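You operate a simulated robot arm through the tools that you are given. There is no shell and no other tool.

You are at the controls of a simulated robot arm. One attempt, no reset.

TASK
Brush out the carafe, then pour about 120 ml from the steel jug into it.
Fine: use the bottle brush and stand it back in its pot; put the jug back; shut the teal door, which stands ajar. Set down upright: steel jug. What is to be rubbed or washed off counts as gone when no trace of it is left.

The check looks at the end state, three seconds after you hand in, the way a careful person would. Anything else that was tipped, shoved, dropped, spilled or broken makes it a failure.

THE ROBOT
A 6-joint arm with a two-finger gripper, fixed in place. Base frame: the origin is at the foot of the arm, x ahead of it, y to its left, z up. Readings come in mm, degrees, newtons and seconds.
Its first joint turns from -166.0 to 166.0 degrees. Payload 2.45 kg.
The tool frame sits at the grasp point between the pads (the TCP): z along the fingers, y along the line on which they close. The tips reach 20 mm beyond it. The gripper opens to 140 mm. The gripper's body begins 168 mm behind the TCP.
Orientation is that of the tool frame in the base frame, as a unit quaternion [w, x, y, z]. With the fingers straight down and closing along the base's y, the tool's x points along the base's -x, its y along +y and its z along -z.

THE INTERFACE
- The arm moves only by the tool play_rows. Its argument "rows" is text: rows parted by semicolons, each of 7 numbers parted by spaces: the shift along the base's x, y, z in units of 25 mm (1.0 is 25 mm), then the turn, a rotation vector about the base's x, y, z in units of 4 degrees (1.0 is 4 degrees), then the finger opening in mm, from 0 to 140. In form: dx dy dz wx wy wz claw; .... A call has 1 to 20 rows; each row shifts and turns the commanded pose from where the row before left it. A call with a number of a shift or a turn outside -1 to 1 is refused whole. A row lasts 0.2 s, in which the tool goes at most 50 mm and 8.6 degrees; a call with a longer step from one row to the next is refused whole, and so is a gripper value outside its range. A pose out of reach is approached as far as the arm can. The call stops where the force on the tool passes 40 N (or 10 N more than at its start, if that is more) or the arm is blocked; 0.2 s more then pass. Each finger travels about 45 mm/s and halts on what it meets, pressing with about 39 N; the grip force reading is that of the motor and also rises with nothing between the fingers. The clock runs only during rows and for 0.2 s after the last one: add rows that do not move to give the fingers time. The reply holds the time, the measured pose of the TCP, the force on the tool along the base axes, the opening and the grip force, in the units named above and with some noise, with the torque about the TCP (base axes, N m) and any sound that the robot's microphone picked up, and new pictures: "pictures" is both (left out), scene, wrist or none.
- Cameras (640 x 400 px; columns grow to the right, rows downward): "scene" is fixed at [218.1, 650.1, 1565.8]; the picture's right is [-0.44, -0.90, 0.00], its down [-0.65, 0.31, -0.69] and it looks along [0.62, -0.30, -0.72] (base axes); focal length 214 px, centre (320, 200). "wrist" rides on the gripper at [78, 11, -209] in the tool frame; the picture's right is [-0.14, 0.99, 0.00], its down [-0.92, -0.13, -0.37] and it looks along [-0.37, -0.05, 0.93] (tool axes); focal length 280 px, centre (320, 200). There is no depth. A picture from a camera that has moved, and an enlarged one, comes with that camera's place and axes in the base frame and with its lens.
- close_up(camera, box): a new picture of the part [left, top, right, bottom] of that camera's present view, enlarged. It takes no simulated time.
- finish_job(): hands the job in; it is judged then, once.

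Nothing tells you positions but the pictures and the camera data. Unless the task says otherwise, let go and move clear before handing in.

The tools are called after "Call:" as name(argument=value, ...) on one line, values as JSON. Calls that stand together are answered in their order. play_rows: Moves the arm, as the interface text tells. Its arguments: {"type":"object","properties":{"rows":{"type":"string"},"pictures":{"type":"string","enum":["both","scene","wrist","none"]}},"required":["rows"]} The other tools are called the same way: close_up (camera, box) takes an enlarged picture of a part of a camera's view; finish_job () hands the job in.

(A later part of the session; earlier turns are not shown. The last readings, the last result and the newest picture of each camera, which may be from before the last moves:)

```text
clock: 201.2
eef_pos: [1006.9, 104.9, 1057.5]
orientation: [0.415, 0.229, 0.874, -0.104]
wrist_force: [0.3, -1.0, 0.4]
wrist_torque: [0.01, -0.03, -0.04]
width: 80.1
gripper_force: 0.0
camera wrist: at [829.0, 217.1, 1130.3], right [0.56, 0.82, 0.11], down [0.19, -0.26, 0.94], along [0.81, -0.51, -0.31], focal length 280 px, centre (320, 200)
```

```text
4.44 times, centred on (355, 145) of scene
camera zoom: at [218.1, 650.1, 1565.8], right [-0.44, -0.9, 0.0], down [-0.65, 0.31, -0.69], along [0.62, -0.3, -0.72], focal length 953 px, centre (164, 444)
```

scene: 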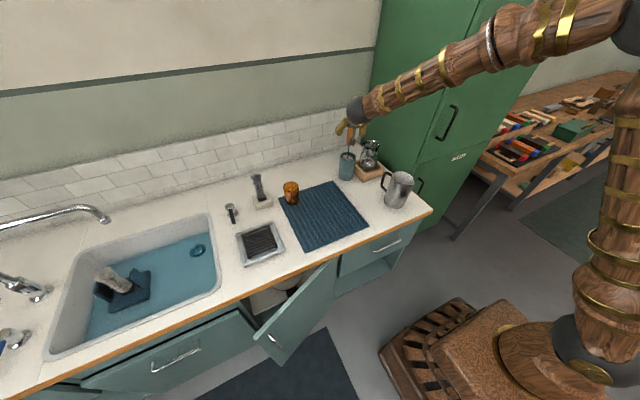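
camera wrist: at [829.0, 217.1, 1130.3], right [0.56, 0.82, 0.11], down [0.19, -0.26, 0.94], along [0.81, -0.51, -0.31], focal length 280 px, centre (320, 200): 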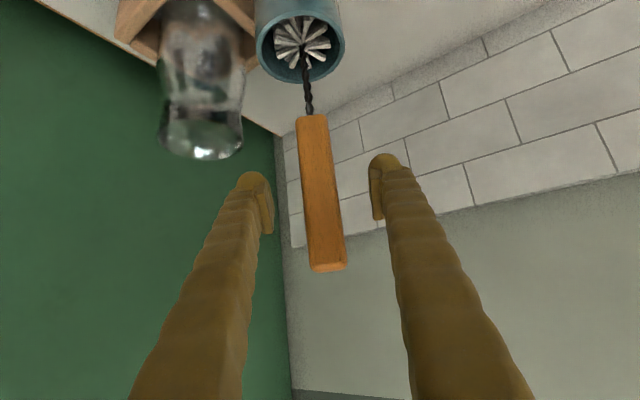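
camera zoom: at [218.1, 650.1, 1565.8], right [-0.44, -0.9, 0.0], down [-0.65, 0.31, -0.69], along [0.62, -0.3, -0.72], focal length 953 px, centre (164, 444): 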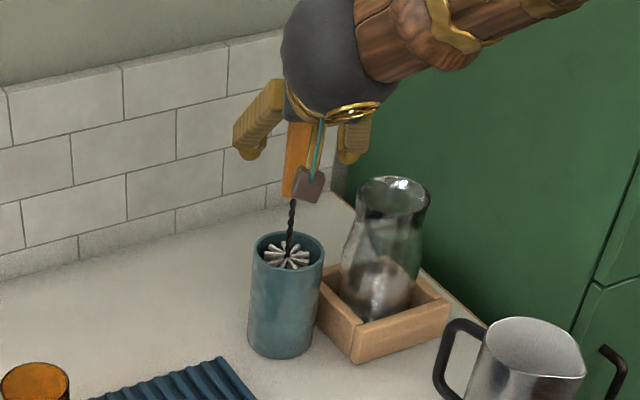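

Call:
play_rows(rows="-0.67 0.371 0.643 0 0 0 80; -0.67 0.371 0.643 0 0 0 80; -0.67 0.371 0.643 0 0 0 90; -0.67 0.371 0.643 0 0 0 90; -0.67 0.371 0.643 0 0 0 90; -0.67 0.371 0.643 0 0 0 90; -0.67 0.371 0.643 0 0 0 90; 0 0 0 0 0 0 90", pictures="both")

Call:
close_up(camera="scene", box=[325, 100, 385, 190])

Call:
close_up(camera="wrist", box=[180, 0, 380, 200])

```text
clock: 203.0
eef_pos: [890.7, 169.5, 1171.6]
orientation: [0.415, 0.23, 0.874, -0.105]
wrist_force: [-0.1, 0.8, 0.5]
wrist_torque: [-0.01, -0.03, 0.01]
width: 89.9
gripper_force: 0.0
camera wrist: at [712.0, 281.4, 1243.3], right [0.56, 0.82, 0.11], down [0.19, -0.26, 0.95], along [0.81, -0.51, -0.31], focal length 280 px, centre (320, 200)
```

scene: 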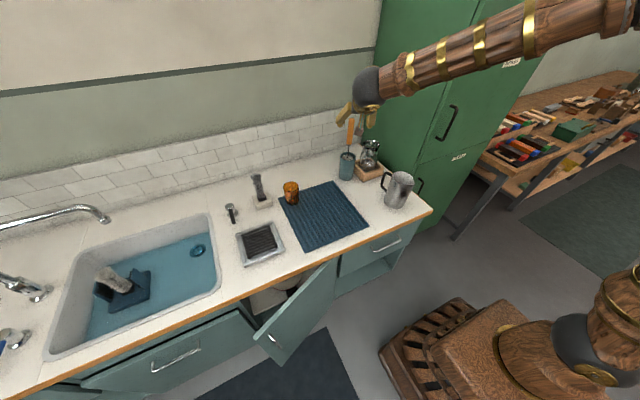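
wrist: 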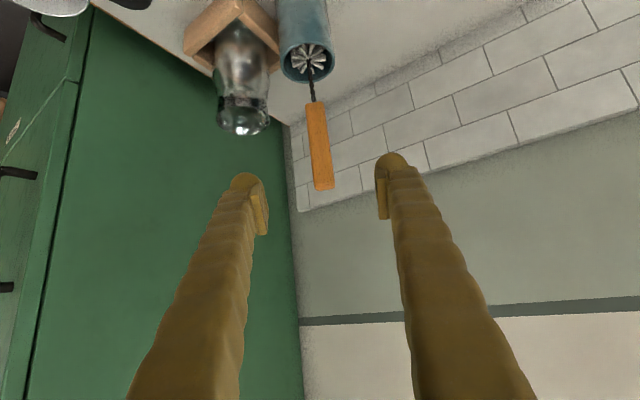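

```text
4.44 times, centred on (355, 145) of scene
camera zoom: at [218.1, 650.1, 1565.8], right [-0.44, -0.9, 0.0], down [-0.65, 0.31, -0.69], along [0.62, -0.3, -0.72], focal length 953 px, centre (164, 444)
```

zoom: 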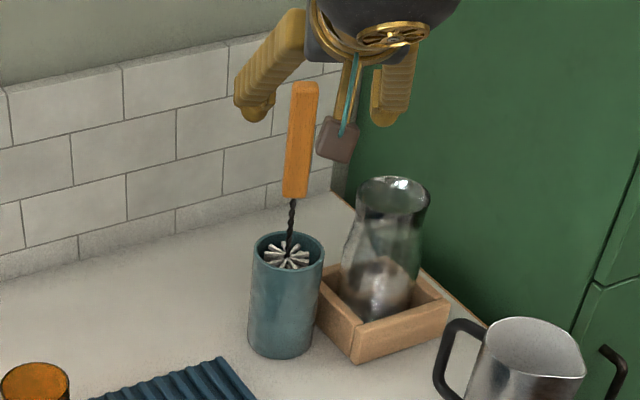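

```text
2.00 times, centred on (280, 100) of wrist
camera zoom: at [712.0, 281.4, 1243.3], right [0.56, 0.82, 0.11], down [0.19, -0.26, 0.95], along [0.81, -0.51, -0.31], focal length 561 px, centre (400, 400)
```

zoom: 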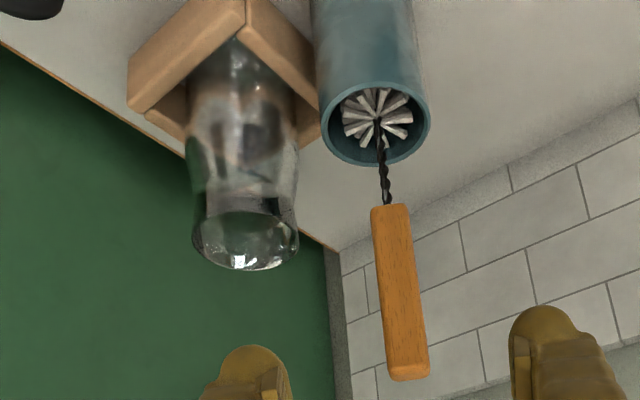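

The brush stands back in its pot and the carafe is clear. Next is the jug; I'll bring the tool back to pointing straight down above it for a good top view.

Call:
play_rows(rows="-0.5 0 0.44 0 0 0.906 90; -0.5 0 0.44 0 0 0.906 90; -0.5 0 0.44 0 0 0.906 90; -0.5 0 0.44 0 0 0.906 90; -0.5 0 0.44 0 0 0.906 90; -0.5 0 0.44 0 0 0.906 100; -0.5 0 0.44 0 0 0.906 110; -0.5 0 0.44 0 0 0.906 120; -0.5 -0.567 0 0 1 0 130; -0.5 -0.567 0 0 1 0 140; -0.5 -0.567 0 0 1 0 140; -0.5 -0.567 0 0 1 0 140; -0.5 -0.567 0 0 1 0 140; -0.5 -0.567 0 0 1 0 140; -0.5 -0.567 0 0 1 0 140; -0.5 -0.567 0 0 1 0 140; -0.5 -0.567 0 0 1 0 140; -0.5 -0.567 0 0 1 0 140; -0.5 -0.567 0 0 1 0 140; -0.5 -0.567 0 0 1 0 140", pictures="none")

Call:
play_rows(rows="0 0 0 0 0.45 0 140; 0 0 0 0 0 0 140; 0 0 0 0 0 0 140", pictures="both")

```text
clock: 207.2
eef_pos: [639.7, 1.2, 1257.5]
orientation: [0.023, 0.005, 1.0, 0.002]
wrist_force: [0.5, 0.8, 0.0]
wrist_torque: [-0.01, -0.02, 0.01]
width: 140.0
gripper_force: 0.0
```

```text
clock: 208.0
eef_pos: [640.3, 0.6, 1258.9]
orientation: [0.008, 0.005, 1.0, 0.001]
wrist_force: [0.2, 0.4, -0.1]
wrist_torque: [0.01, 0.01, -0.01]
width: 140.1
gripper_force: 0.1
camera wrist: at [559.4, 11.8, 1465.7], right [0.15, 0.99, 0.0], down [0.91, -0.14, 0.38], along [0.38, -0.05, -0.92], focal length 280 px, centre (320, 200)
```

scene: 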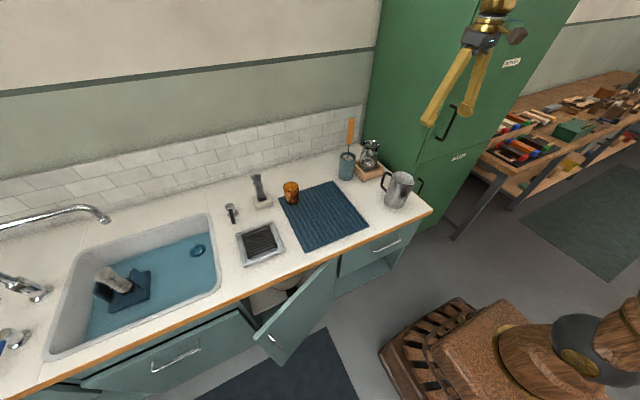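
wrist: 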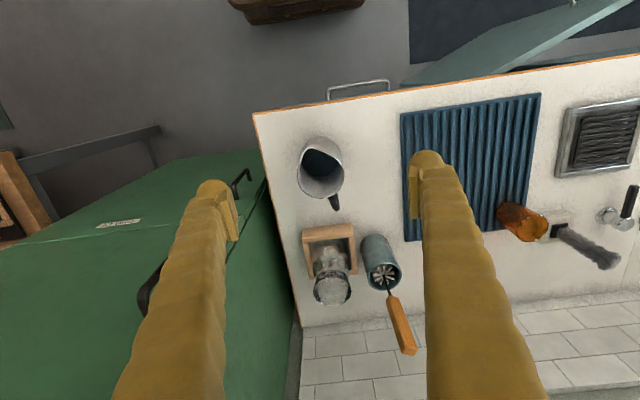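

Call:
close_up(camera="wrist", box=[270, 120, 370, 220])

Call:
close_up(camera="scene", box=[370, 155, 435, 225])

Call:
close_up(camera="wrist", box=[290, 215, 440, 365])

```text
4.00 times, centred on (320, 170) of wrist
camera zoom: at [559.4, 11.8, 1465.7], right [0.15, 0.99, 0.0], down [0.91, -0.14, 0.38], along [0.38, -0.05, -0.92], focal length 1122 px, centre (320, 320)
```

zoom: 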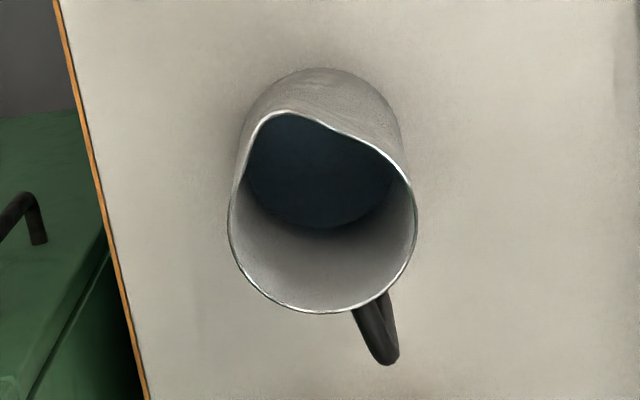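

```text
5.71 times, centred on (402, 190) of scene
camera zoom: at [218.1, 650.1, 1565.8], right [-0.44, -0.9, 0.0], down [-0.65, 0.31, -0.69], along [0.62, -0.3, -0.72], focal length 1226 px, centre (-151, 257)
```

zoom: 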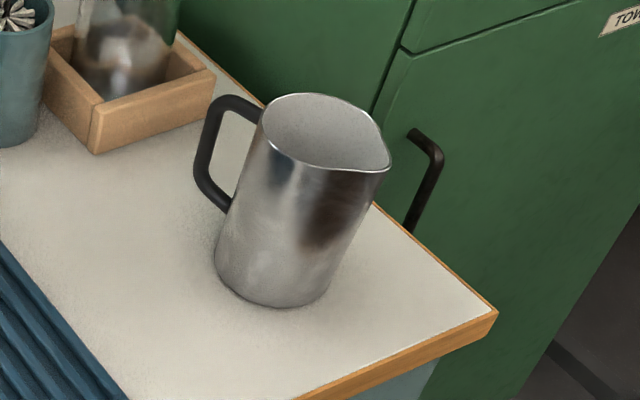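

```text
2.67 times, centred on (365, 290) of wrist
camera zoom: at [559.4, 11.8, 1465.7], right [0.15, 0.99, 0.0], down [0.91, -0.14, 0.38], along [0.38, -0.05, -0.92], focal length 748 px, centre (200, -40)
```

zoom: 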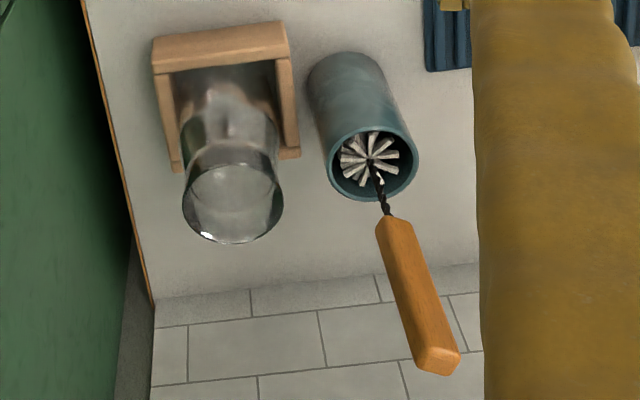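

The same top view now shows the carafe free of brown. The jug stands at about (725,-10) with its rim at z≈935, spout pointing toward the robot and handle away, so I'll yaw the tool 17° to straddle the body square to the spout and move above it.

Call:
play_rows(rows="0.565 -0.071 -0.86 0 0.23 0.878 130; 0.565 -0.071 -0.86 0 0 0.878 125; 0.565 -0.071 -0.86 0 0 0.878 120; 0.565 -0.071 -0.86 0 0 0.878 120; 0.565 -0.071 -0.86 0 0 0.878 120; 0.565 -0.071 -0.86 0 0 0 120; 0 0 0 0 0 0 120; 0 0 0 0 0 0 120", pictures="both")

Call:
close_up(camera="wrist", box=[200, 20, 440, 180])

Call:
close_up(camera="scene", box=[370, 90, 460, 225])

```text
clock: 209.8
eef_pos: [725.5, -9.5, 1128.3]
orientation: [-0.001, -0.148, 0.989, 0.002]
wrist_force: [0.3, 0.2, -0.4]
wrist_torque: [0.0, 0.02, -0.02]
width: 120.2
gripper_force: 0.0
camera wrist: at [647.9, -23.2, 1338.1], right [-0.16, 0.99, 0.0], down [0.92, 0.15, 0.37], along [0.36, 0.06, -0.93], focal length 280 px, centre (320, 200)
```

scene: 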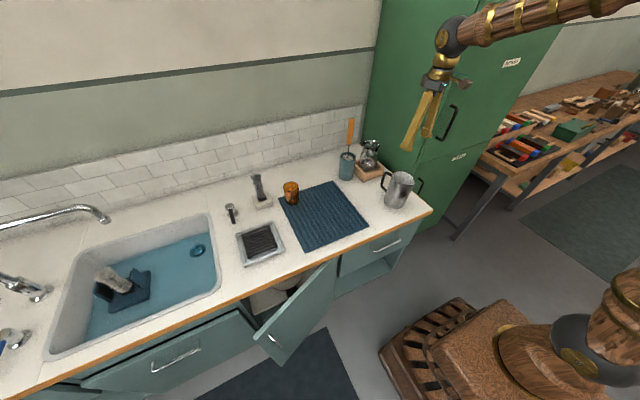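
wrist: 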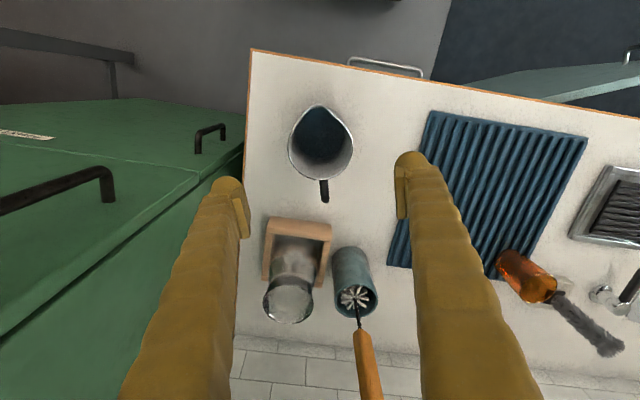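

```text
2.50 times, centred on (320, 100) of wrist
camera zoom: at [647.9, -23.2, 1338.1], right [-0.16, 0.99, 0.0], down [0.92, 0.15, 0.37], along [0.36, 0.06, -0.93], focal length 701 px, centre (320, 450)
```

zoom: 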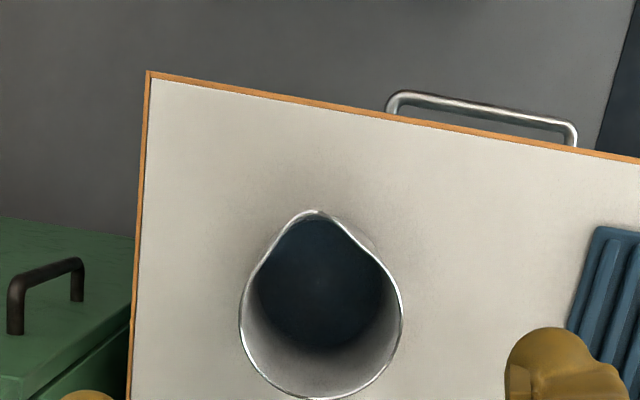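

```text
2.96 times, centred on (415, 158) of scene
camera zoom: at [218.1, 650.1, 1565.8], right [-0.44, -0.9, 0.0], down [-0.65, 0.31, -0.69], along [0.62, -0.3, -0.72], focal length 636 px, centre (38, 326)
```

zoom: 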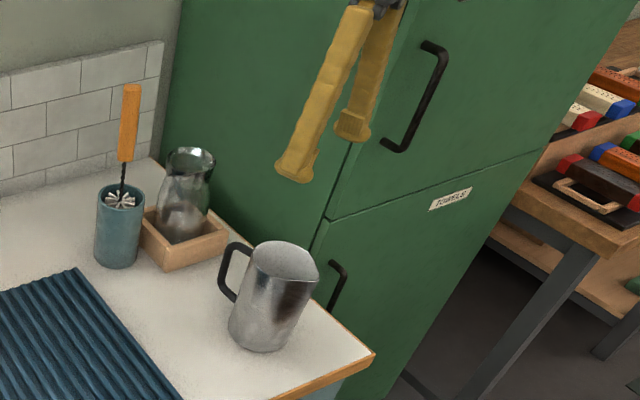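

Centre and spout alignment look good, needing about 3° less yaw. I'll descend with the fingers straddling the jug and check partway.

Call:
play_rows(rows="0 -0.03 -0.85 0 0 -0.75 122; 0 0 -0.85 0 0 0 122; 0 0 -0.85 0 0 0 122; 0 0 -0.85 0 0 0 122; 0 0 -0.85 0 0 0 122; 0 0 -0.85 0 0 0 122; 0 0 -0.85 0 0 0 122; 0 0 0 0 0 0 122", pictures="both")

Call:
close_up(camera="scene", box=[370, 120, 460, 225])

```text
clock: 211.6
eef_pos: [725.1, -11.1, 982.2]
orientation: [0.0, -0.123, 0.992, 0.002]
wrist_force: [-0.4, -0.4, -1.0]
wrist_torque: [0.0, 0.01, 0.01]
width: 121.8
gripper_force: 0.1
camera wrist: at [647.7, -20.2, 1191.3], right [-0.11, 0.99, 0.0], down [0.92, 0.1, 0.37], along [0.37, 0.04, -0.93], focal length 280 px, centre (320, 200)
```

scene: 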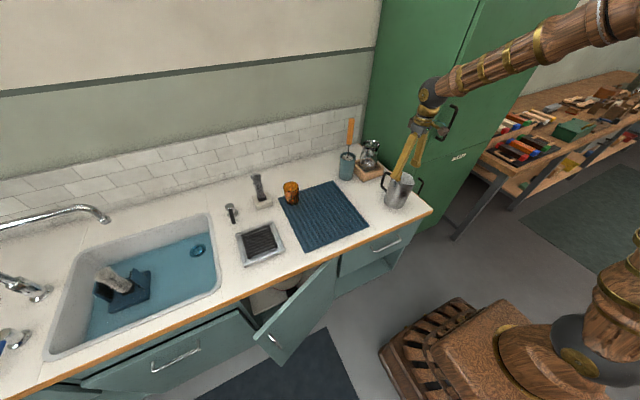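
wrist: 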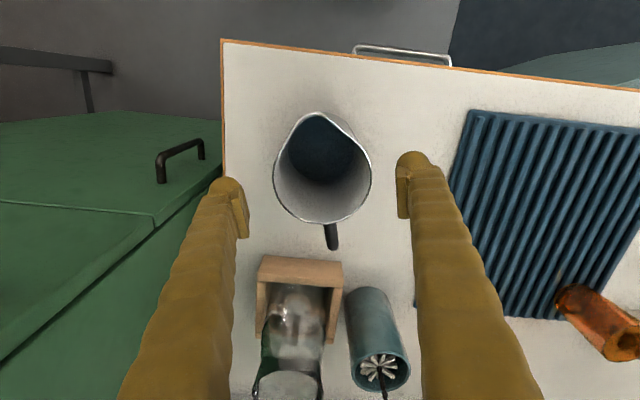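

```text
3.81 times, centred on (415, 172) of scene
camera zoom: at [218.1, 650.1, 1565.8], right [-0.44, -0.9, 0.0], down [-0.65, 0.31, -0.69], along [0.62, -0.3, -0.72], focal length 817 px, centre (-42, 305)
```

zoom: 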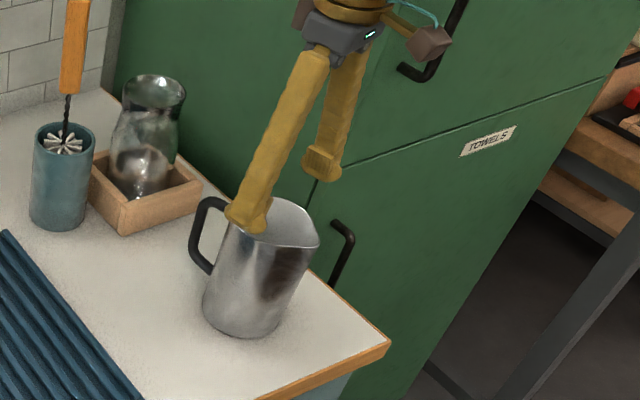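

Call:
play_rows(rows="-0.08 0 -0.8 0 0 0 122; 0 0 -0.8 0 0 0 122; 0 0 -0.8 0 0 0 122; 0 0 -0.8 0 0 0 122; 0 0 -0.8 0 0 0 122; 0 0 -0.8 0 0 0 122; 0 0 0 0 0 0 122", pictures="both")

Call:
close_up(camera="scene", box=[370, 120, 460, 225])

```text
clock: 213.2
eef_pos: [722.3, -13.3, 861.1]
orientation: [0.0, -0.122, 0.992, 0.002]
wrist_force: [0.6, 0.0, -0.2]
wrist_torque: [0.01, 0.03, -0.01]
width: 121.7
gripper_force: 0.1
camera wrist: at [644.5, -21.7, 1070.9], right [-0.11, 0.99, 0.0], down [0.92, 0.1, 0.37], along [0.37, 0.04, -0.93], focal length 280 px, centre (320, 200)
```

scene: 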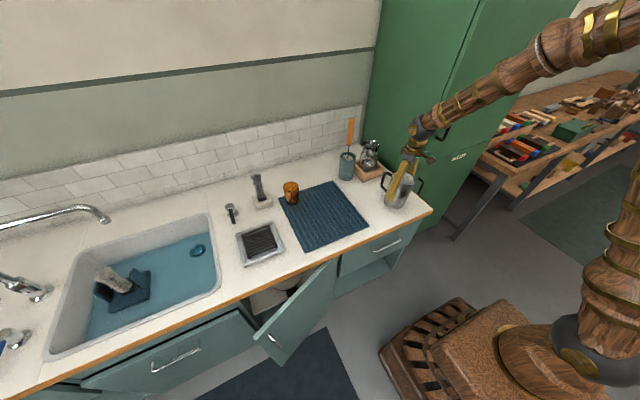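
wrist: 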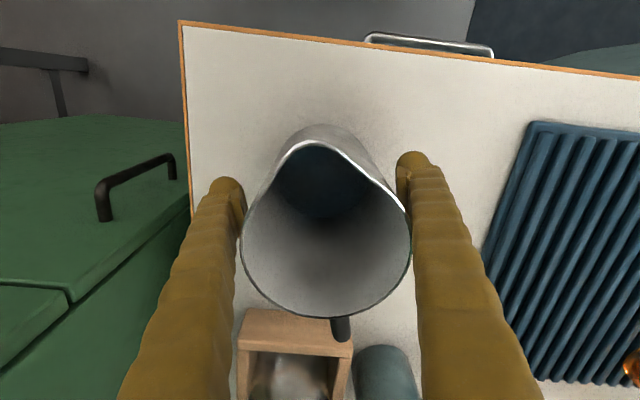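

```text
3.81 times, centred on (415, 172) of scene
camera zoom: at [218.1, 650.1, 1565.8], right [-0.44, -0.9, 0.0], down [-0.65, 0.31, -0.69], along [0.62, -0.3, -0.72], focal length 817 px, centre (-42, 305)
```

zoom: 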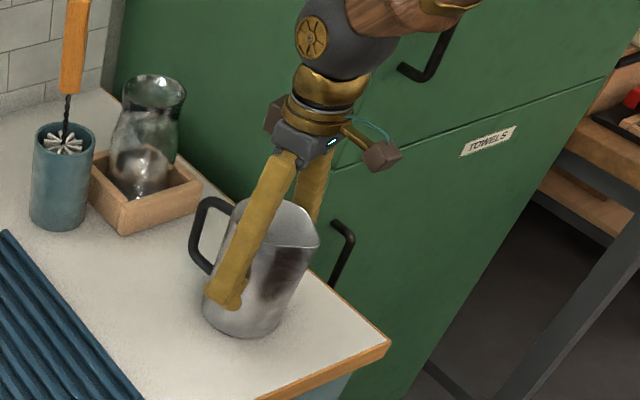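

The fingers straddle the body at mid-height with the spout facing back toward the robot. I'll look at the water level, then close on the jug.

Call:
close_up(camera="wrist", box=[230, 120, 430, 330])

Call:
play_rows(rows="0 0 0 0 0 0 112; 0 0 0 0 0 0 104; 0 0 0 0 0 0 98; 0 0 0 0 0 0 92; 0 0 0 0 0 0 80; 0 0 0 0 0 0 80; 0 0 0 0 0 0 80; 0 0 0 0 0 0 80", pictures="wrist")

```text
1.90 times, centred on (330, 225) of wrist
camera zoom: at [644.5, -21.7, 1070.9], right [-0.11, 0.99, 0.0], down [0.92, 0.1, 0.37], along [0.37, 0.04, -0.93], focal length 534 px, centre (301, 152)
```

zoom: 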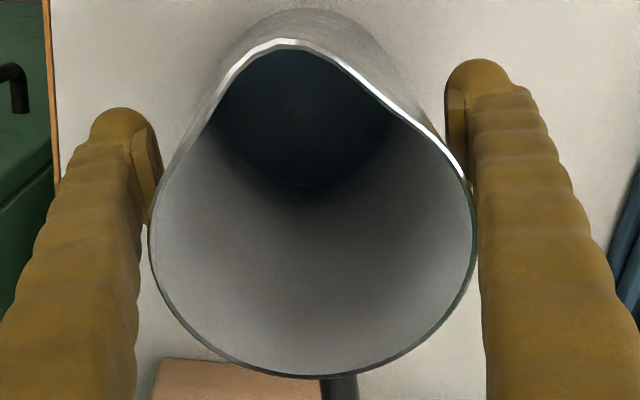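

```text
clock: 215.0
eef_pos: [721.9, -12.4, 863.1]
orientation: [0.0, -0.122, 0.993, 0.002]
wrist_force: [-0.7, 3.6, 5.4]
wrist_torque: [-0.18, 0.01, -0.03]
width: 90.5
gripper_force: 39.3
camera wrist: at [644.5, -21.6, 1071.1], right [-0.11, 0.99, 0.0], down [0.92, 0.1, 0.37], along [0.37, 0.04, -0.93], focal length 280 px, centre (320, 200)
```

wrist: 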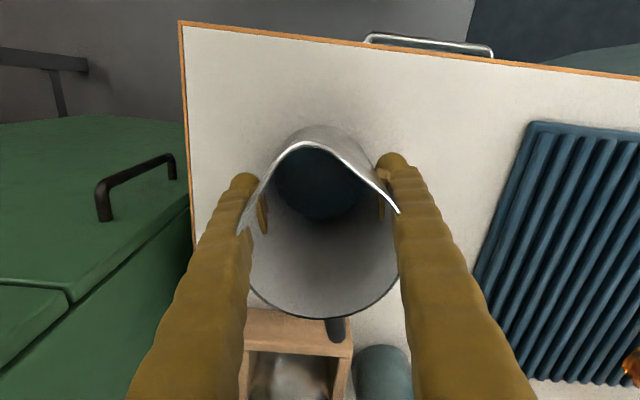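

Gripped at 90.5 mm. I'll lift a little and check the weight and that it hangs level.

Call:
play_rows(rows="0 0 0.2 0 0 0 80; 0 0 0.4 0 0 0 80; 0 0 0.4 0 0 0 80; 0 0 0 0 0 0 80; 0 0 0 0 0 0 80", pictures="both")

Call:
play_rows(rows="0 0 0 0 0 0 80; 0 0 0 0 0 0 80", pictures="none")

Call:
play_rows(rows="0 0 0 0 0 0 80; 0 0 0 0 0 0 80", pictures="none")

Call:
play_rows(rows="0 0 0 0 0 0 80; 0 0 0 0 0 0 80", pictures="none")

Call:
close_up(camera="scene", box=[370, 120, 460, 225])

```text
clock: 216.2
eef_pos: [723.9, -12.3, 887.7]
orientation: [0.0, -0.122, 0.993, 0.002]
wrist_force: [0.0, -0.9, -5.4]
wrist_torque: [0.0, 0.07, -0.01]
width: 90.7
gripper_force: 38.7
camera wrist: at [645.1, -21.0, 1096.0], right [-0.11, 0.99, 0.0], down [0.92, 0.1, 0.37], along [0.37, 0.04, -0.93], focal length 280 px, centre (320, 200)
```

scene: 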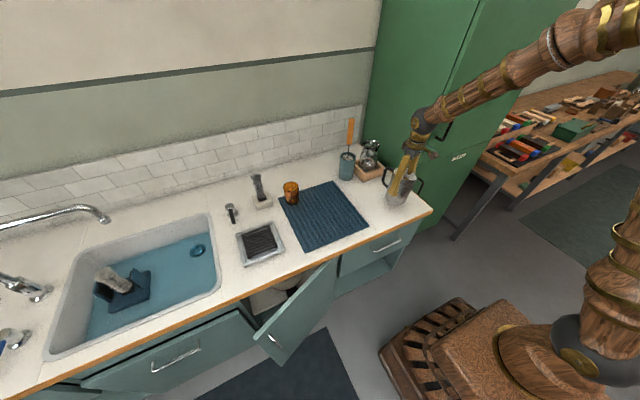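
wrist: 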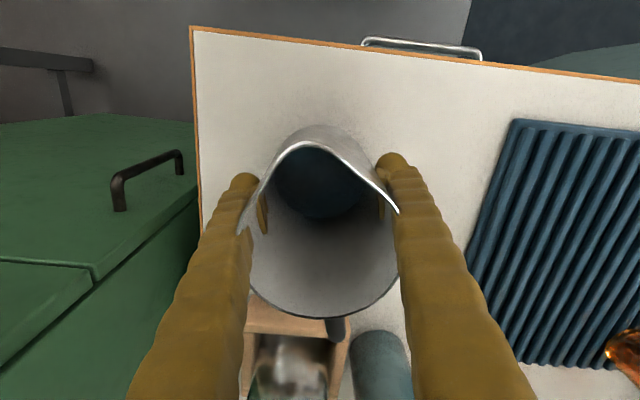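

```text
clock: 216.8
eef_pos: [722.4, -12.3, 886.2]
orientation: [-0.001, -0.122, 0.992, 0.002]
wrist_force: [-0.3, -0.3, -5.4]
wrist_torque: [-0.01, 0.1, 0.01]
width: 90.3
gripper_force: 39.0
```

```text
clock: 217.4
eef_pos: [723.3, -13.3, 887.6]
orientation: [-0.001, -0.122, 0.993, 0.002]
wrist_force: [-0.7, 0.7, -5.7]
wrist_torque: [-0.01, 0.05, 0.04]
width: 90.5
gripper_force: 38.3
```

```text
clock: 218.0
eef_pos: [722.3, -12.6, 886.5]
orientation: [0.0, -0.122, 0.993, 0.001]
wrist_force: [0.7, 0.0, -6.4]
wrist_torque: [-0.03, 0.06, -0.02]
width: 90.5
gripper_force: 39.4
```

```text
3.81 times, centred on (415, 172) of scene
camera zoom: at [218.1, 650.1, 1565.8], right [-0.44, -0.9, 0.0], down [-0.65, 0.31, -0.69], along [0.62, -0.3, -0.72], focal length 817 px, centre (-42, 305)
```

zoom: 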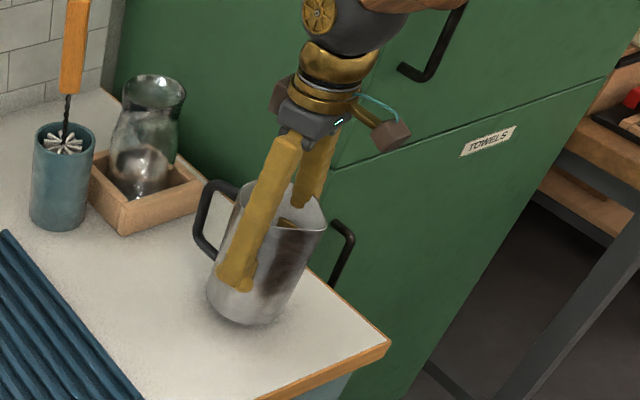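

The jug weighs about 5.7 N in total. I'll raise it well clear of everything before moving toward the carafe.

Call:
play_rows(rows="0 0 0.6 0 0 0 80; 0 0 0.8 0 0 0 80; 0 0 0.8 0 0 0 80; 0 0 0.8 0 0 0 80; 0 0 0.8 0 0 0 80; 0 0 0.8 0 0 0 80; 0 0 0.8 0 0 0 80; 0 0 0.8 0 0 0 80; 0 0 0.8 0 0 0 80; 0 0 0.8 0 0 0 80; 0 0 0.8 0 0 0 80; 0 0 0.8 0 0 0 80; 0 0 0.4 0 0 0 80; 0 0 0 0 0 0 80", pictures="none")

Call:
play_rows(rows="0.7 0.02 0 0 0 0 80; 0.9 0.02 0 0 0 0 80; 0.9 0.02 0 0.12 -0.48 0 80; 0.9 0.02 0 0.242 -0.97 0 80; 0.9 0.02 0 0.242 -0.97 0 80; 0.9 0.02 0 0.242 -0.97 0 80; 0.9 0.02 0 0.242 -0.97 0 80; 0.9 0.02 0 0.242 -0.97 0 80; 0.9 0.02 0 0.242 -0.97 0 80; 0.7 0.02 0 0.242 -0.97 0 80; 0.5 0.02 0 0.242 -0.97 0 80; 0 0 0 0 0 0 80; 0 0 0 0 0 0 80", pictures="both")

Call:
close_up(camera="scene", box=[330, 60, 440, 200])

```text
clock: 221.0
eef_pos: [722.6, -11.2, 1132.4]
orientation: [0.0, -0.121, 0.993, 0.002]
wrist_force: [0.3, 0.8, -6.1]
wrist_torque: [-0.04, 0.09, -0.02]
width: 90.3
gripper_force: 39.2
```

```text
clock: 223.8
eef_pos: [950.9, -7.0, 1132.0]
orientation: [0.29, -0.117, 0.949, 0.037]
wrist_force: [0.0, 0.4, -5.2]
wrist_torque: [-0.04, 0.14, 0.01]
width: 90.2
gripper_force: 38.3
camera wrist: at [772.5, -41.2, 1261.9], right [-0.13, 0.99, 0.08], down [0.57, 0.01, 0.82], along [0.81, 0.15, -0.57], focal length 280 px, centre (320, 200)
```

scene: 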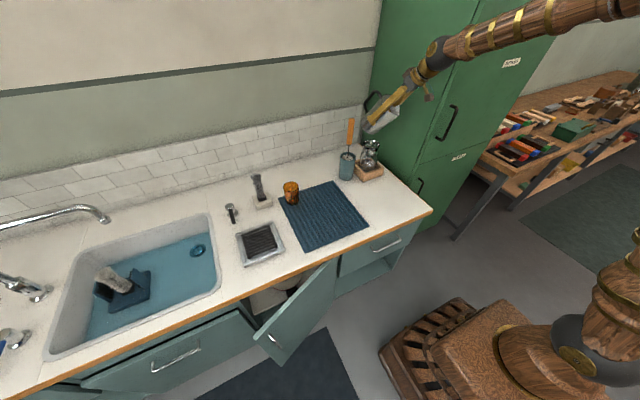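
wrist: 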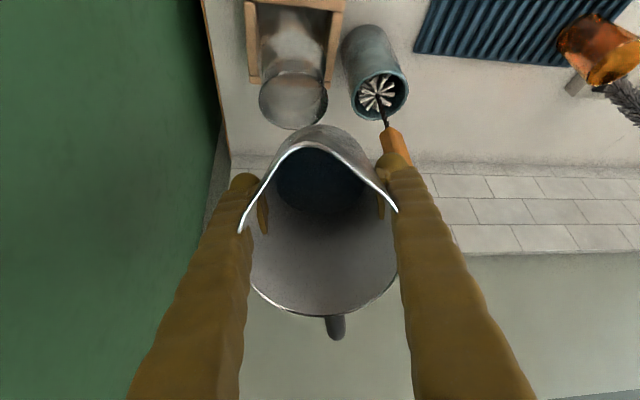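

```text
2.86 times, centred on (385, 130) of scene
camera zoom: at [218.1, 650.1, 1565.8], right [-0.44, -0.9, 0.0], down [-0.65, 0.31, -0.69], along [0.62, -0.3, -0.72], focal length 613 px, centre (134, 400)
```

zoom: 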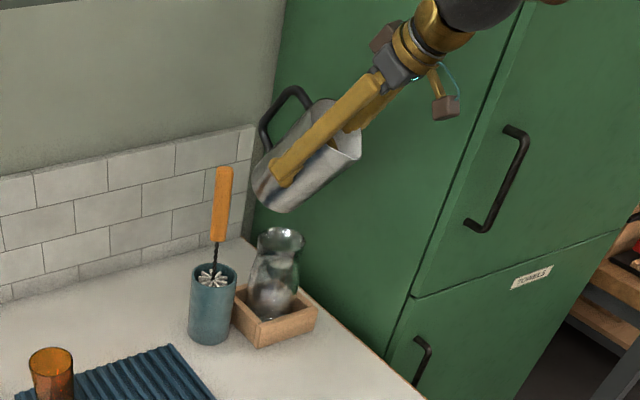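

Call:
close_up(camera="wrist", box=[230, 115, 410, 325])

```text
1.90 times, centred on (320, 220) of wrist
camera zoom: at [772.5, -41.2, 1261.9], right [-0.13, 0.99, 0.08], down [0.57, 0.01, 0.82], along [0.81, 0.15, -0.57], focal length 534 px, centre (320, 162)
```

zoom: 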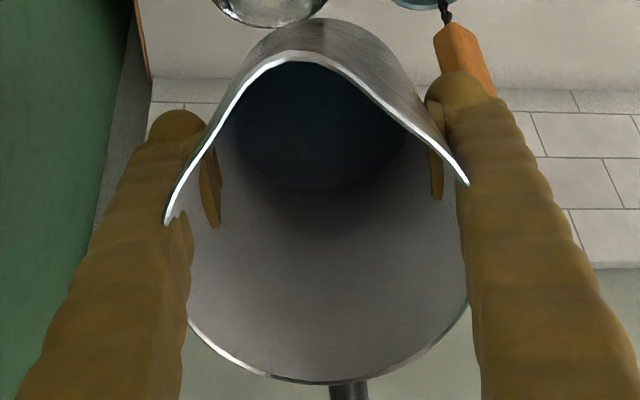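

The jug is tilted 34° and clear of everything. I'll bring its lip over the carafe mouth at about 52° tilt, still before any pouring.

Call:
play_rows(rows="0.806 0.069 -0.2 0.156 -0.624 0 80; 0.806 0.069 -0.4 0.156 -0.624 0 80; 0.806 0.069 -0.4 0.156 -0.624 0 80; 0.806 0.069 -0.4 0.156 -0.624 0 80; 0.806 0.069 -0.4 0.156 -0.624 0 80; 0.806 0.069 -0.4 0.156 -0.624 0 80; 0.806 0.069 -0.4 0.156 -0.624 0 80; 0 0 0 0 0 0 80; 0 0 0 0 0 0 80", pictures="both")

Call:
close_up(camera="scene", box=[330, 80, 420, 190])

Call:
close_up(camera="wrist", box=[220, 0, 420, 160])

```text
clock: 225.8
eef_pos: [1090.0, 5.4, 1069.7]
orientation: [0.435, -0.111, 0.892, 0.054]
wrist_force: [0.7, -0.3, -6.0]
wrist_torque: [-0.07, 0.12, -0.01]
width: 90.2
gripper_force: 38.9
camera wrist: at [882.8, -36.7, 1136.5], right [-0.16, 0.98, 0.11], down [0.3, -0.06, 0.95], along [0.94, 0.19, -0.28], focal length 280 px, centre (320, 200)
```

scene: 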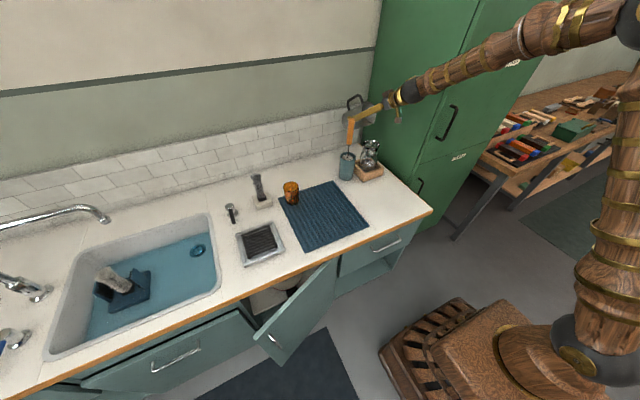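
wrist: 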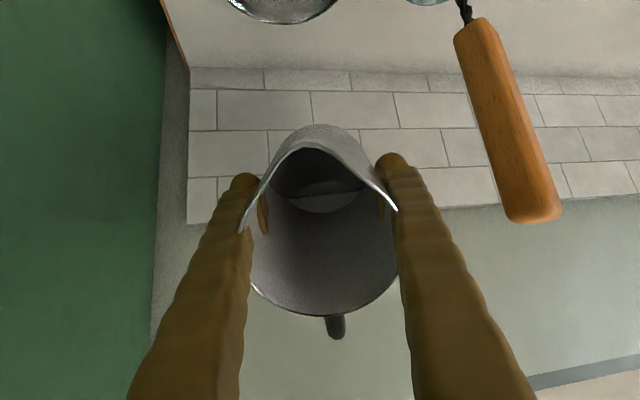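

```text
3.64 times, centred on (375, 135) of scene
camera zoom: at [218.1, 650.1, 1565.8], right [-0.44, -0.9, 0.0], down [-0.65, 0.31, -0.69], along [0.62, -0.3, -0.72], focal length 780 px, centre (120, 436)
```

zoom: 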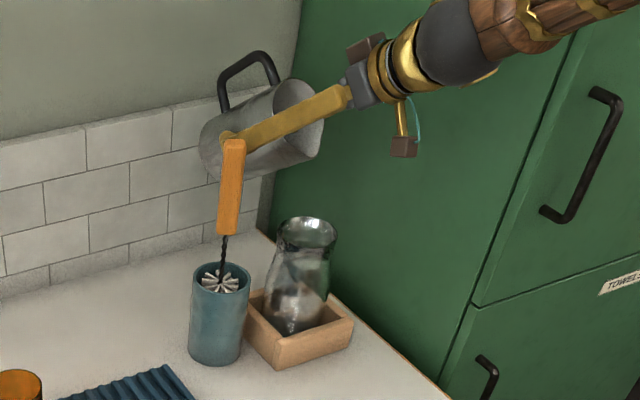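

```text
2.50 times, centred on (320, 80) of wrist
camera zoom: at [882.8, -36.7, 1136.5], right [-0.16, 0.98, 0.11], down [0.3, -0.06, 0.95], along [0.94, 0.19, -0.28], focal length 701 px, centre (320, 500)
```

zoom: 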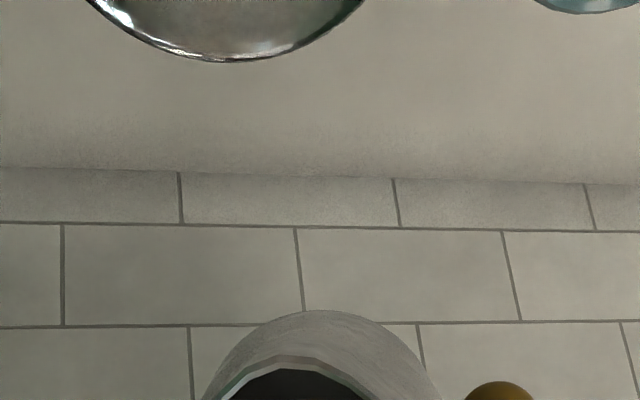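

The water has shifted toward the spout but nothing pours yet. I'll centre the lip laterally over the carafe, lower it to about 35 mm above the rim and tilt to 60°.

Call:
play_rows(rows="0 -0.103 -0.8 0.13 -0.52 0 80; 0 -0.103 -0.8 0.13 -0.52 0 80; 0 -0.103 -0.7 0.13 -0.52 0 80; 0 0 -0.43 0.12 -0.48 0 80; 0 0 0 0 0 0 80; 0 0 0 0 0 0 80", pictures="both")

Call:
close_up(camera="scene", box=[330, 90, 420, 190])

Call:
close_up(camera="wrist", box=[200, 0, 440, 240])

```text
clock: 227.2
eef_pos: [1090.7, -1.8, 998.2]
orientation: [0.499, -0.106, 0.858, 0.062]
wrist_force: [0.6, 0.3, -5.7]
wrist_torque: [-0.03, 0.13, 0.0]
width: 90.3
gripper_force: 39.1
camera wrist: at [875.7, -46.3, 1033.7], right [-0.18, 0.98, 0.12], down [0.16, -0.09, 0.98], along [0.97, 0.19, -0.14], focal length 280 px, centre (320, 200)
```

scene: 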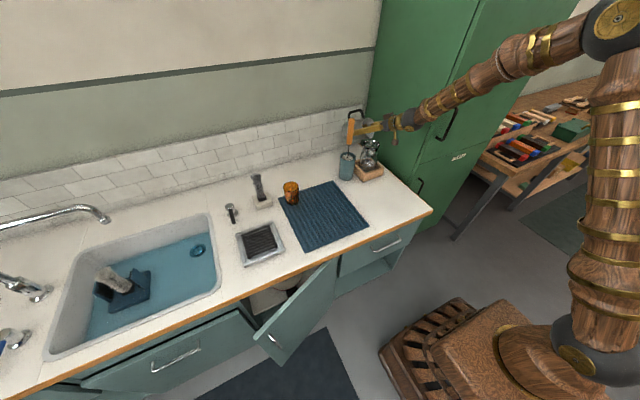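
wrist: 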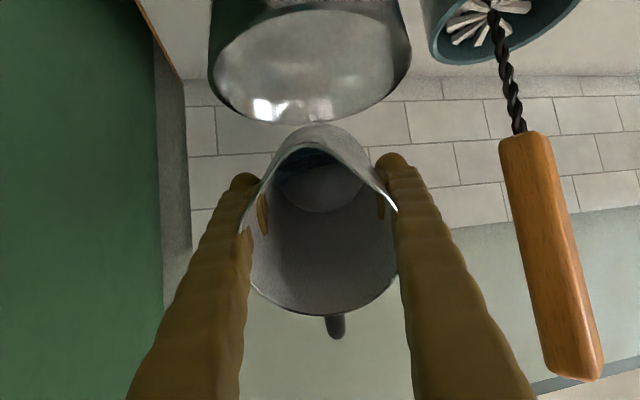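

```text
4.00 times, centred on (375, 140) of scene
camera zoom: at [218.1, 650.1, 1565.8], right [-0.44, -0.9, 0.0], down [-0.65, 0.31, -0.69], along [0.62, -0.3, -0.72], focal length 858 px, centre (100, 440)
```

zoom: 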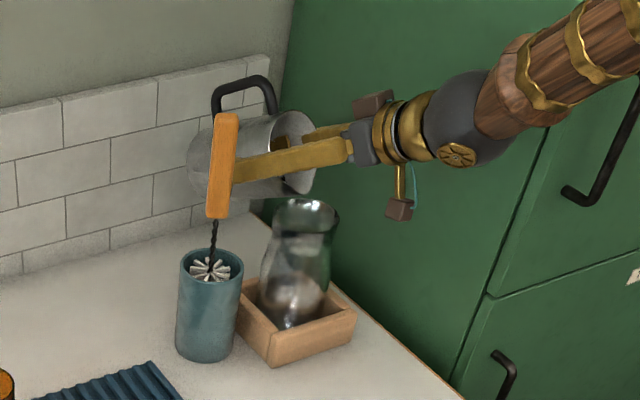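

```text
1.67 times, centred on (320, 120) of wrist
camera zoom: at [875.7, -46.3, 1033.7], right [-0.18, 0.98, 0.12], down [0.16, -0.09, 0.98], along [0.97, 0.19, -0.14], focal length 467 px, centre (320, 333)
```

zoom: 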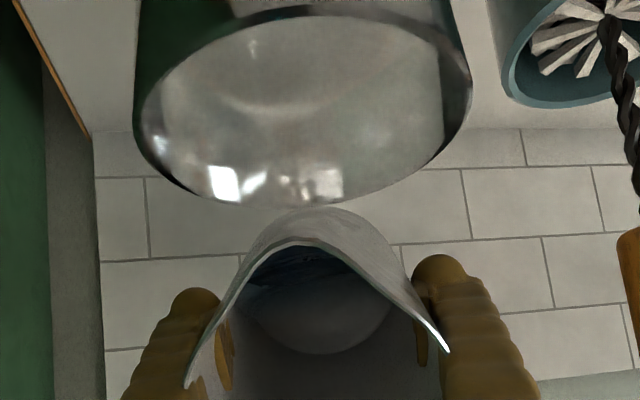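

Lip and carafe mouth are well aligned in the wrist view. I'll tilt further in 1° rows while holding the lip in place.

Call:
play_rows(rows="-0.01 0 0.064 0.0605 -0.2425 0 80; -0.01 0 0.064 0.0605 -0.2425 0 80; -0.01 0 0.064 0.0605 -0.2425 0 80; -0.01 0 0.064 0.0605 -0.2425 0 80; 0 0 0 0 0 0 80; 0 0 0 0 0 0 80", pictures="wrist")

Call:
close_up(camera="wrist", box=[200, 0, 440, 240])

```text
clock: 228.6
eef_pos: [1091.2, -2.6, 1003.5]
orientation: [0.529, -0.104, 0.84, 0.066]
wrist_force: [0.4, 0.9, -4.8]
wrist_torque: [-0.05, 0.12, 0.0]
width: 89.9
gripper_force: 38.7
camera wrist: at [873.1, -46.4, 1024.3], right [-0.18, 0.97, 0.12], down [0.09, -0.11, 0.99], along [0.98, 0.19, -0.07], focal length 280 px, centre (320, 200)
```

wrist: 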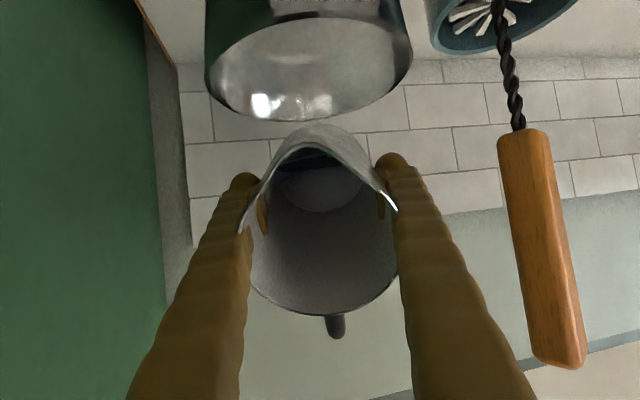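

```text
1.67 times, centred on (320, 120) of wrist
camera zoom: at [873.1, -46.4, 1024.3], right [-0.18, 0.97, 0.12], down [0.09, -0.11, 0.99], along [0.98, 0.19, -0.07], focal length 467 px, centre (320, 333)
```

zoom: 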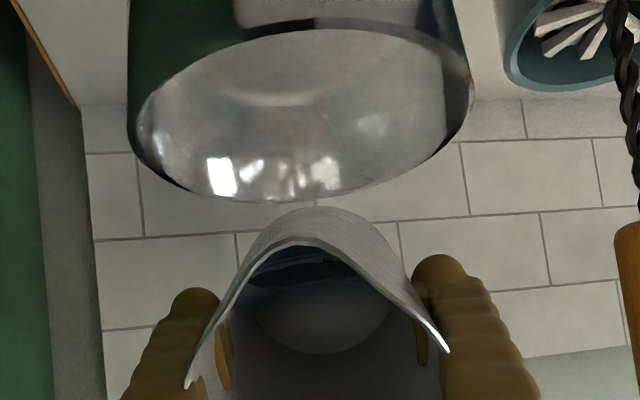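

Call:
play_rows(rows="-0.01 0 0.063 0.0605 -0.2425 0 80; -0.01 0 0.063 0.0605 -0.2425 0 80; 0 0 0 0 0 0 80; 0 0 0 0 0 0 80", pictures="wrist")

Call:
close_up(camera="wrist", box=[220, 40, 420, 220])

Call:
play_rows(rows="0 0 0 0 0 0 80; 0 0 0 0 0 0 80", pictures="none")

Call:
play_rows(rows="0 0 0 0 0 0 80; 0 0 0 0 0 0 80", pictures="none")

```text
clock: 229.6
eef_pos: [1090.3, -2.6, 1008.2]
orientation: [0.544, -0.104, 0.83, 0.068]
wrist_force: [0.3, 0.6, -5.4]
wrist_torque: [-0.04, 0.13, 0.0]
width: 90.0
gripper_force: 39.1
camera wrist: at [872.3, -46.6, 1020.2], right [-0.19, 0.97, 0.13], down [0.06, -0.12, 0.99], along [0.98, 0.2, -0.04], focal length 280 px, centre (320, 200)
```

wrist: 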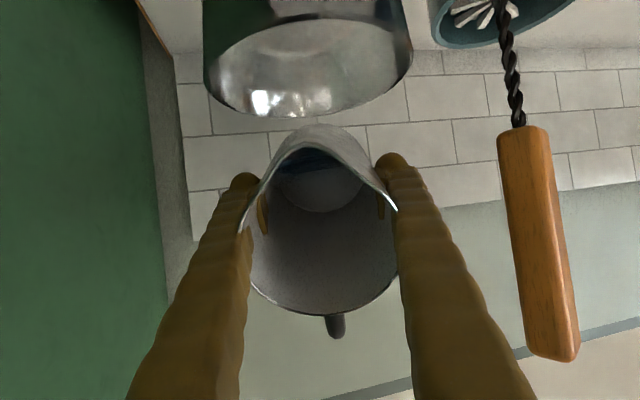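

```text
2.22 times, centred on (320, 130) of wrist
camera zoom: at [872.3, -46.6, 1020.2], right [-0.19, 0.97, 0.13], down [0.06, -0.12, 0.99], along [0.98, 0.2, -0.04], focal length 623 px, centre (320, 356)
```

zoom: 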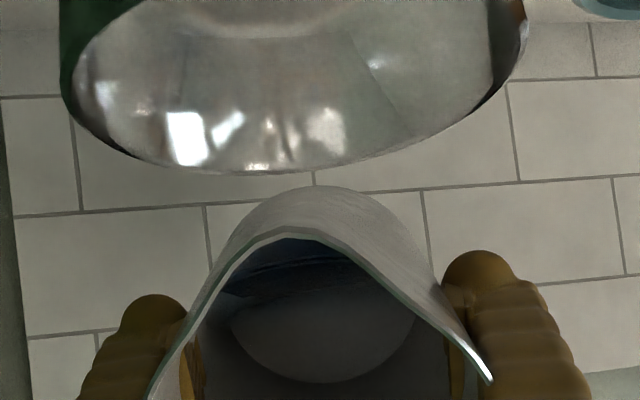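

```text
clock: 230.2
eef_pos: [1089.4, -3.4, 1007.5]
orientation: [0.543, -0.103, 0.83, 0.068]
wrist_force: [0.0, -1.3, -5.0]
wrist_torque: [-0.02, 0.11, -0.01]
width: 89.9
gripper_force: 38.8
```

```text
clock: 230.8
eef_pos: [1090.3, -4.3, 1008.9]
orientation: [0.543, -0.103, 0.831, 0.067]
wrist_force: [-0.4, -0.1, -5.6]
wrist_torque: [-0.02, 0.13, 0.01]
width: 90.2
gripper_force: 38.8
```

Call:
play_rows(rows="-0.015 0 0.062 0.0605 -0.2425 0 80; -0.015 0 0.062 0.0605 -0.2425 0 80; 0 0 0 0 0 0 80; 0 0 0 0 0 0 80", pictures="wrist")

Call:
close_up(camera="wrist", box=[220, 40, 420, 220])

Call:
play_rows(rows="-0.015 0 0.062 0.0605 -0.2425 0 80; -0.015 0 0.062 0.0605 -0.2425 0 80; 0 0 0 0 0 0 80; 0 0 0 0 0 0 80", pictures="wrist")

Call:
close_up(camera="wrist", box=[220, 40, 420, 220])

```text
clock: 231.8
eef_pos: [1090.1, -2.1, 1011.5]
orientation: [0.557, -0.103, 0.821, 0.07]
wrist_force: [0.0, 0.2, -5.5]
wrist_torque: [-0.07, 0.15, 0.0]
width: 90.1
gripper_force: 38.5
camera wrist: at [871.0, -46.6, 1015.6], right [-0.19, 0.97, 0.13], down [0.03, -0.12, 0.99], along [0.98, 0.2, 0.0], focal length 280 px, centre (320, 200)
```

wrist: 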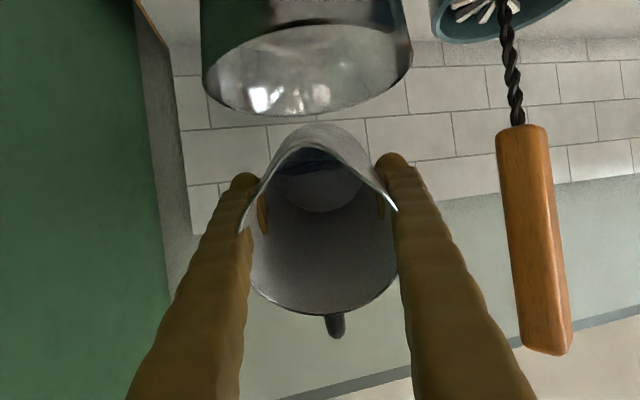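

```text
2.22 times, centred on (320, 130) of wrist
camera zoom: at [871.0, -46.6, 1015.6], right [-0.19, 0.97, 0.13], down [0.03, -0.12, 0.99], along [0.98, 0.2, 0.0], focal length 623 px, centre (320, 356)
```

zoom: 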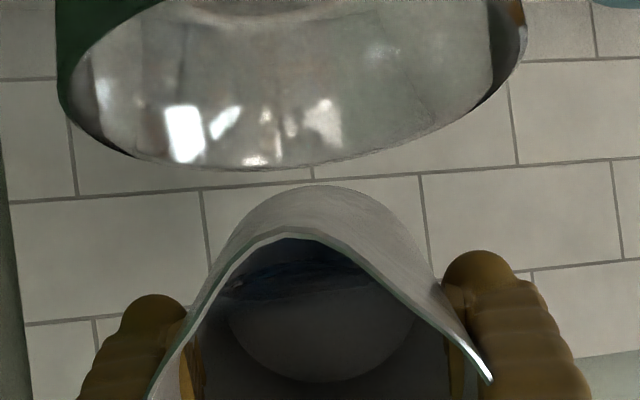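

```text
clock: 232.8
eef_pos: [1089.9, -2.5, 1015.9]
orientation: [0.572, -0.101, 0.811, 0.072]
wrist_force: [-0.4, -0.8, -6.3]
wrist_torque: [0.0, 0.16, -0.01]
width: 89.9
gripper_force: 38.8
camera wrist: at [870.8, -46.6, 1011.3], right [-0.2, 0.97, 0.13], down [-0.01, -0.13, 0.99], along [0.98, 0.2, 0.03], focal length 280 px, centre (320, 200)
```

wrist: 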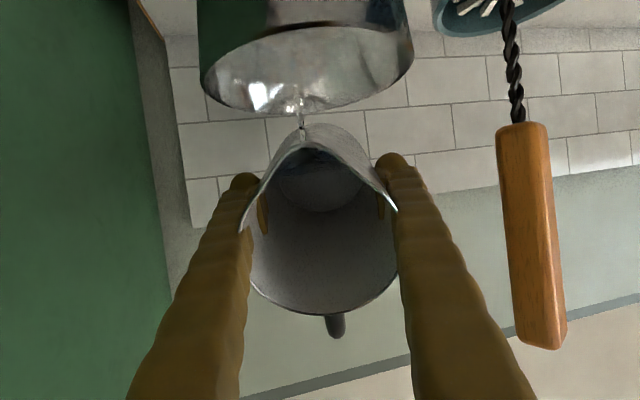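

```text
2.22 times, centred on (320, 130) of wrist
camera zoom: at [870.8, -46.6, 1011.3], right [-0.2, 0.97, 0.13], down [-0.01, -0.13, 0.99], along [0.98, 0.2, 0.03], focal length 623 px, centre (320, 356)
```

zoom: 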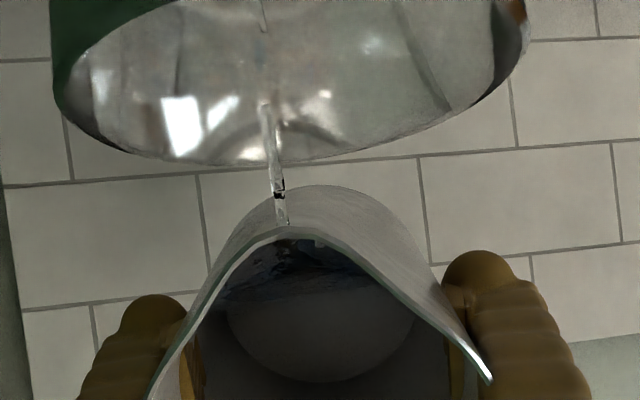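

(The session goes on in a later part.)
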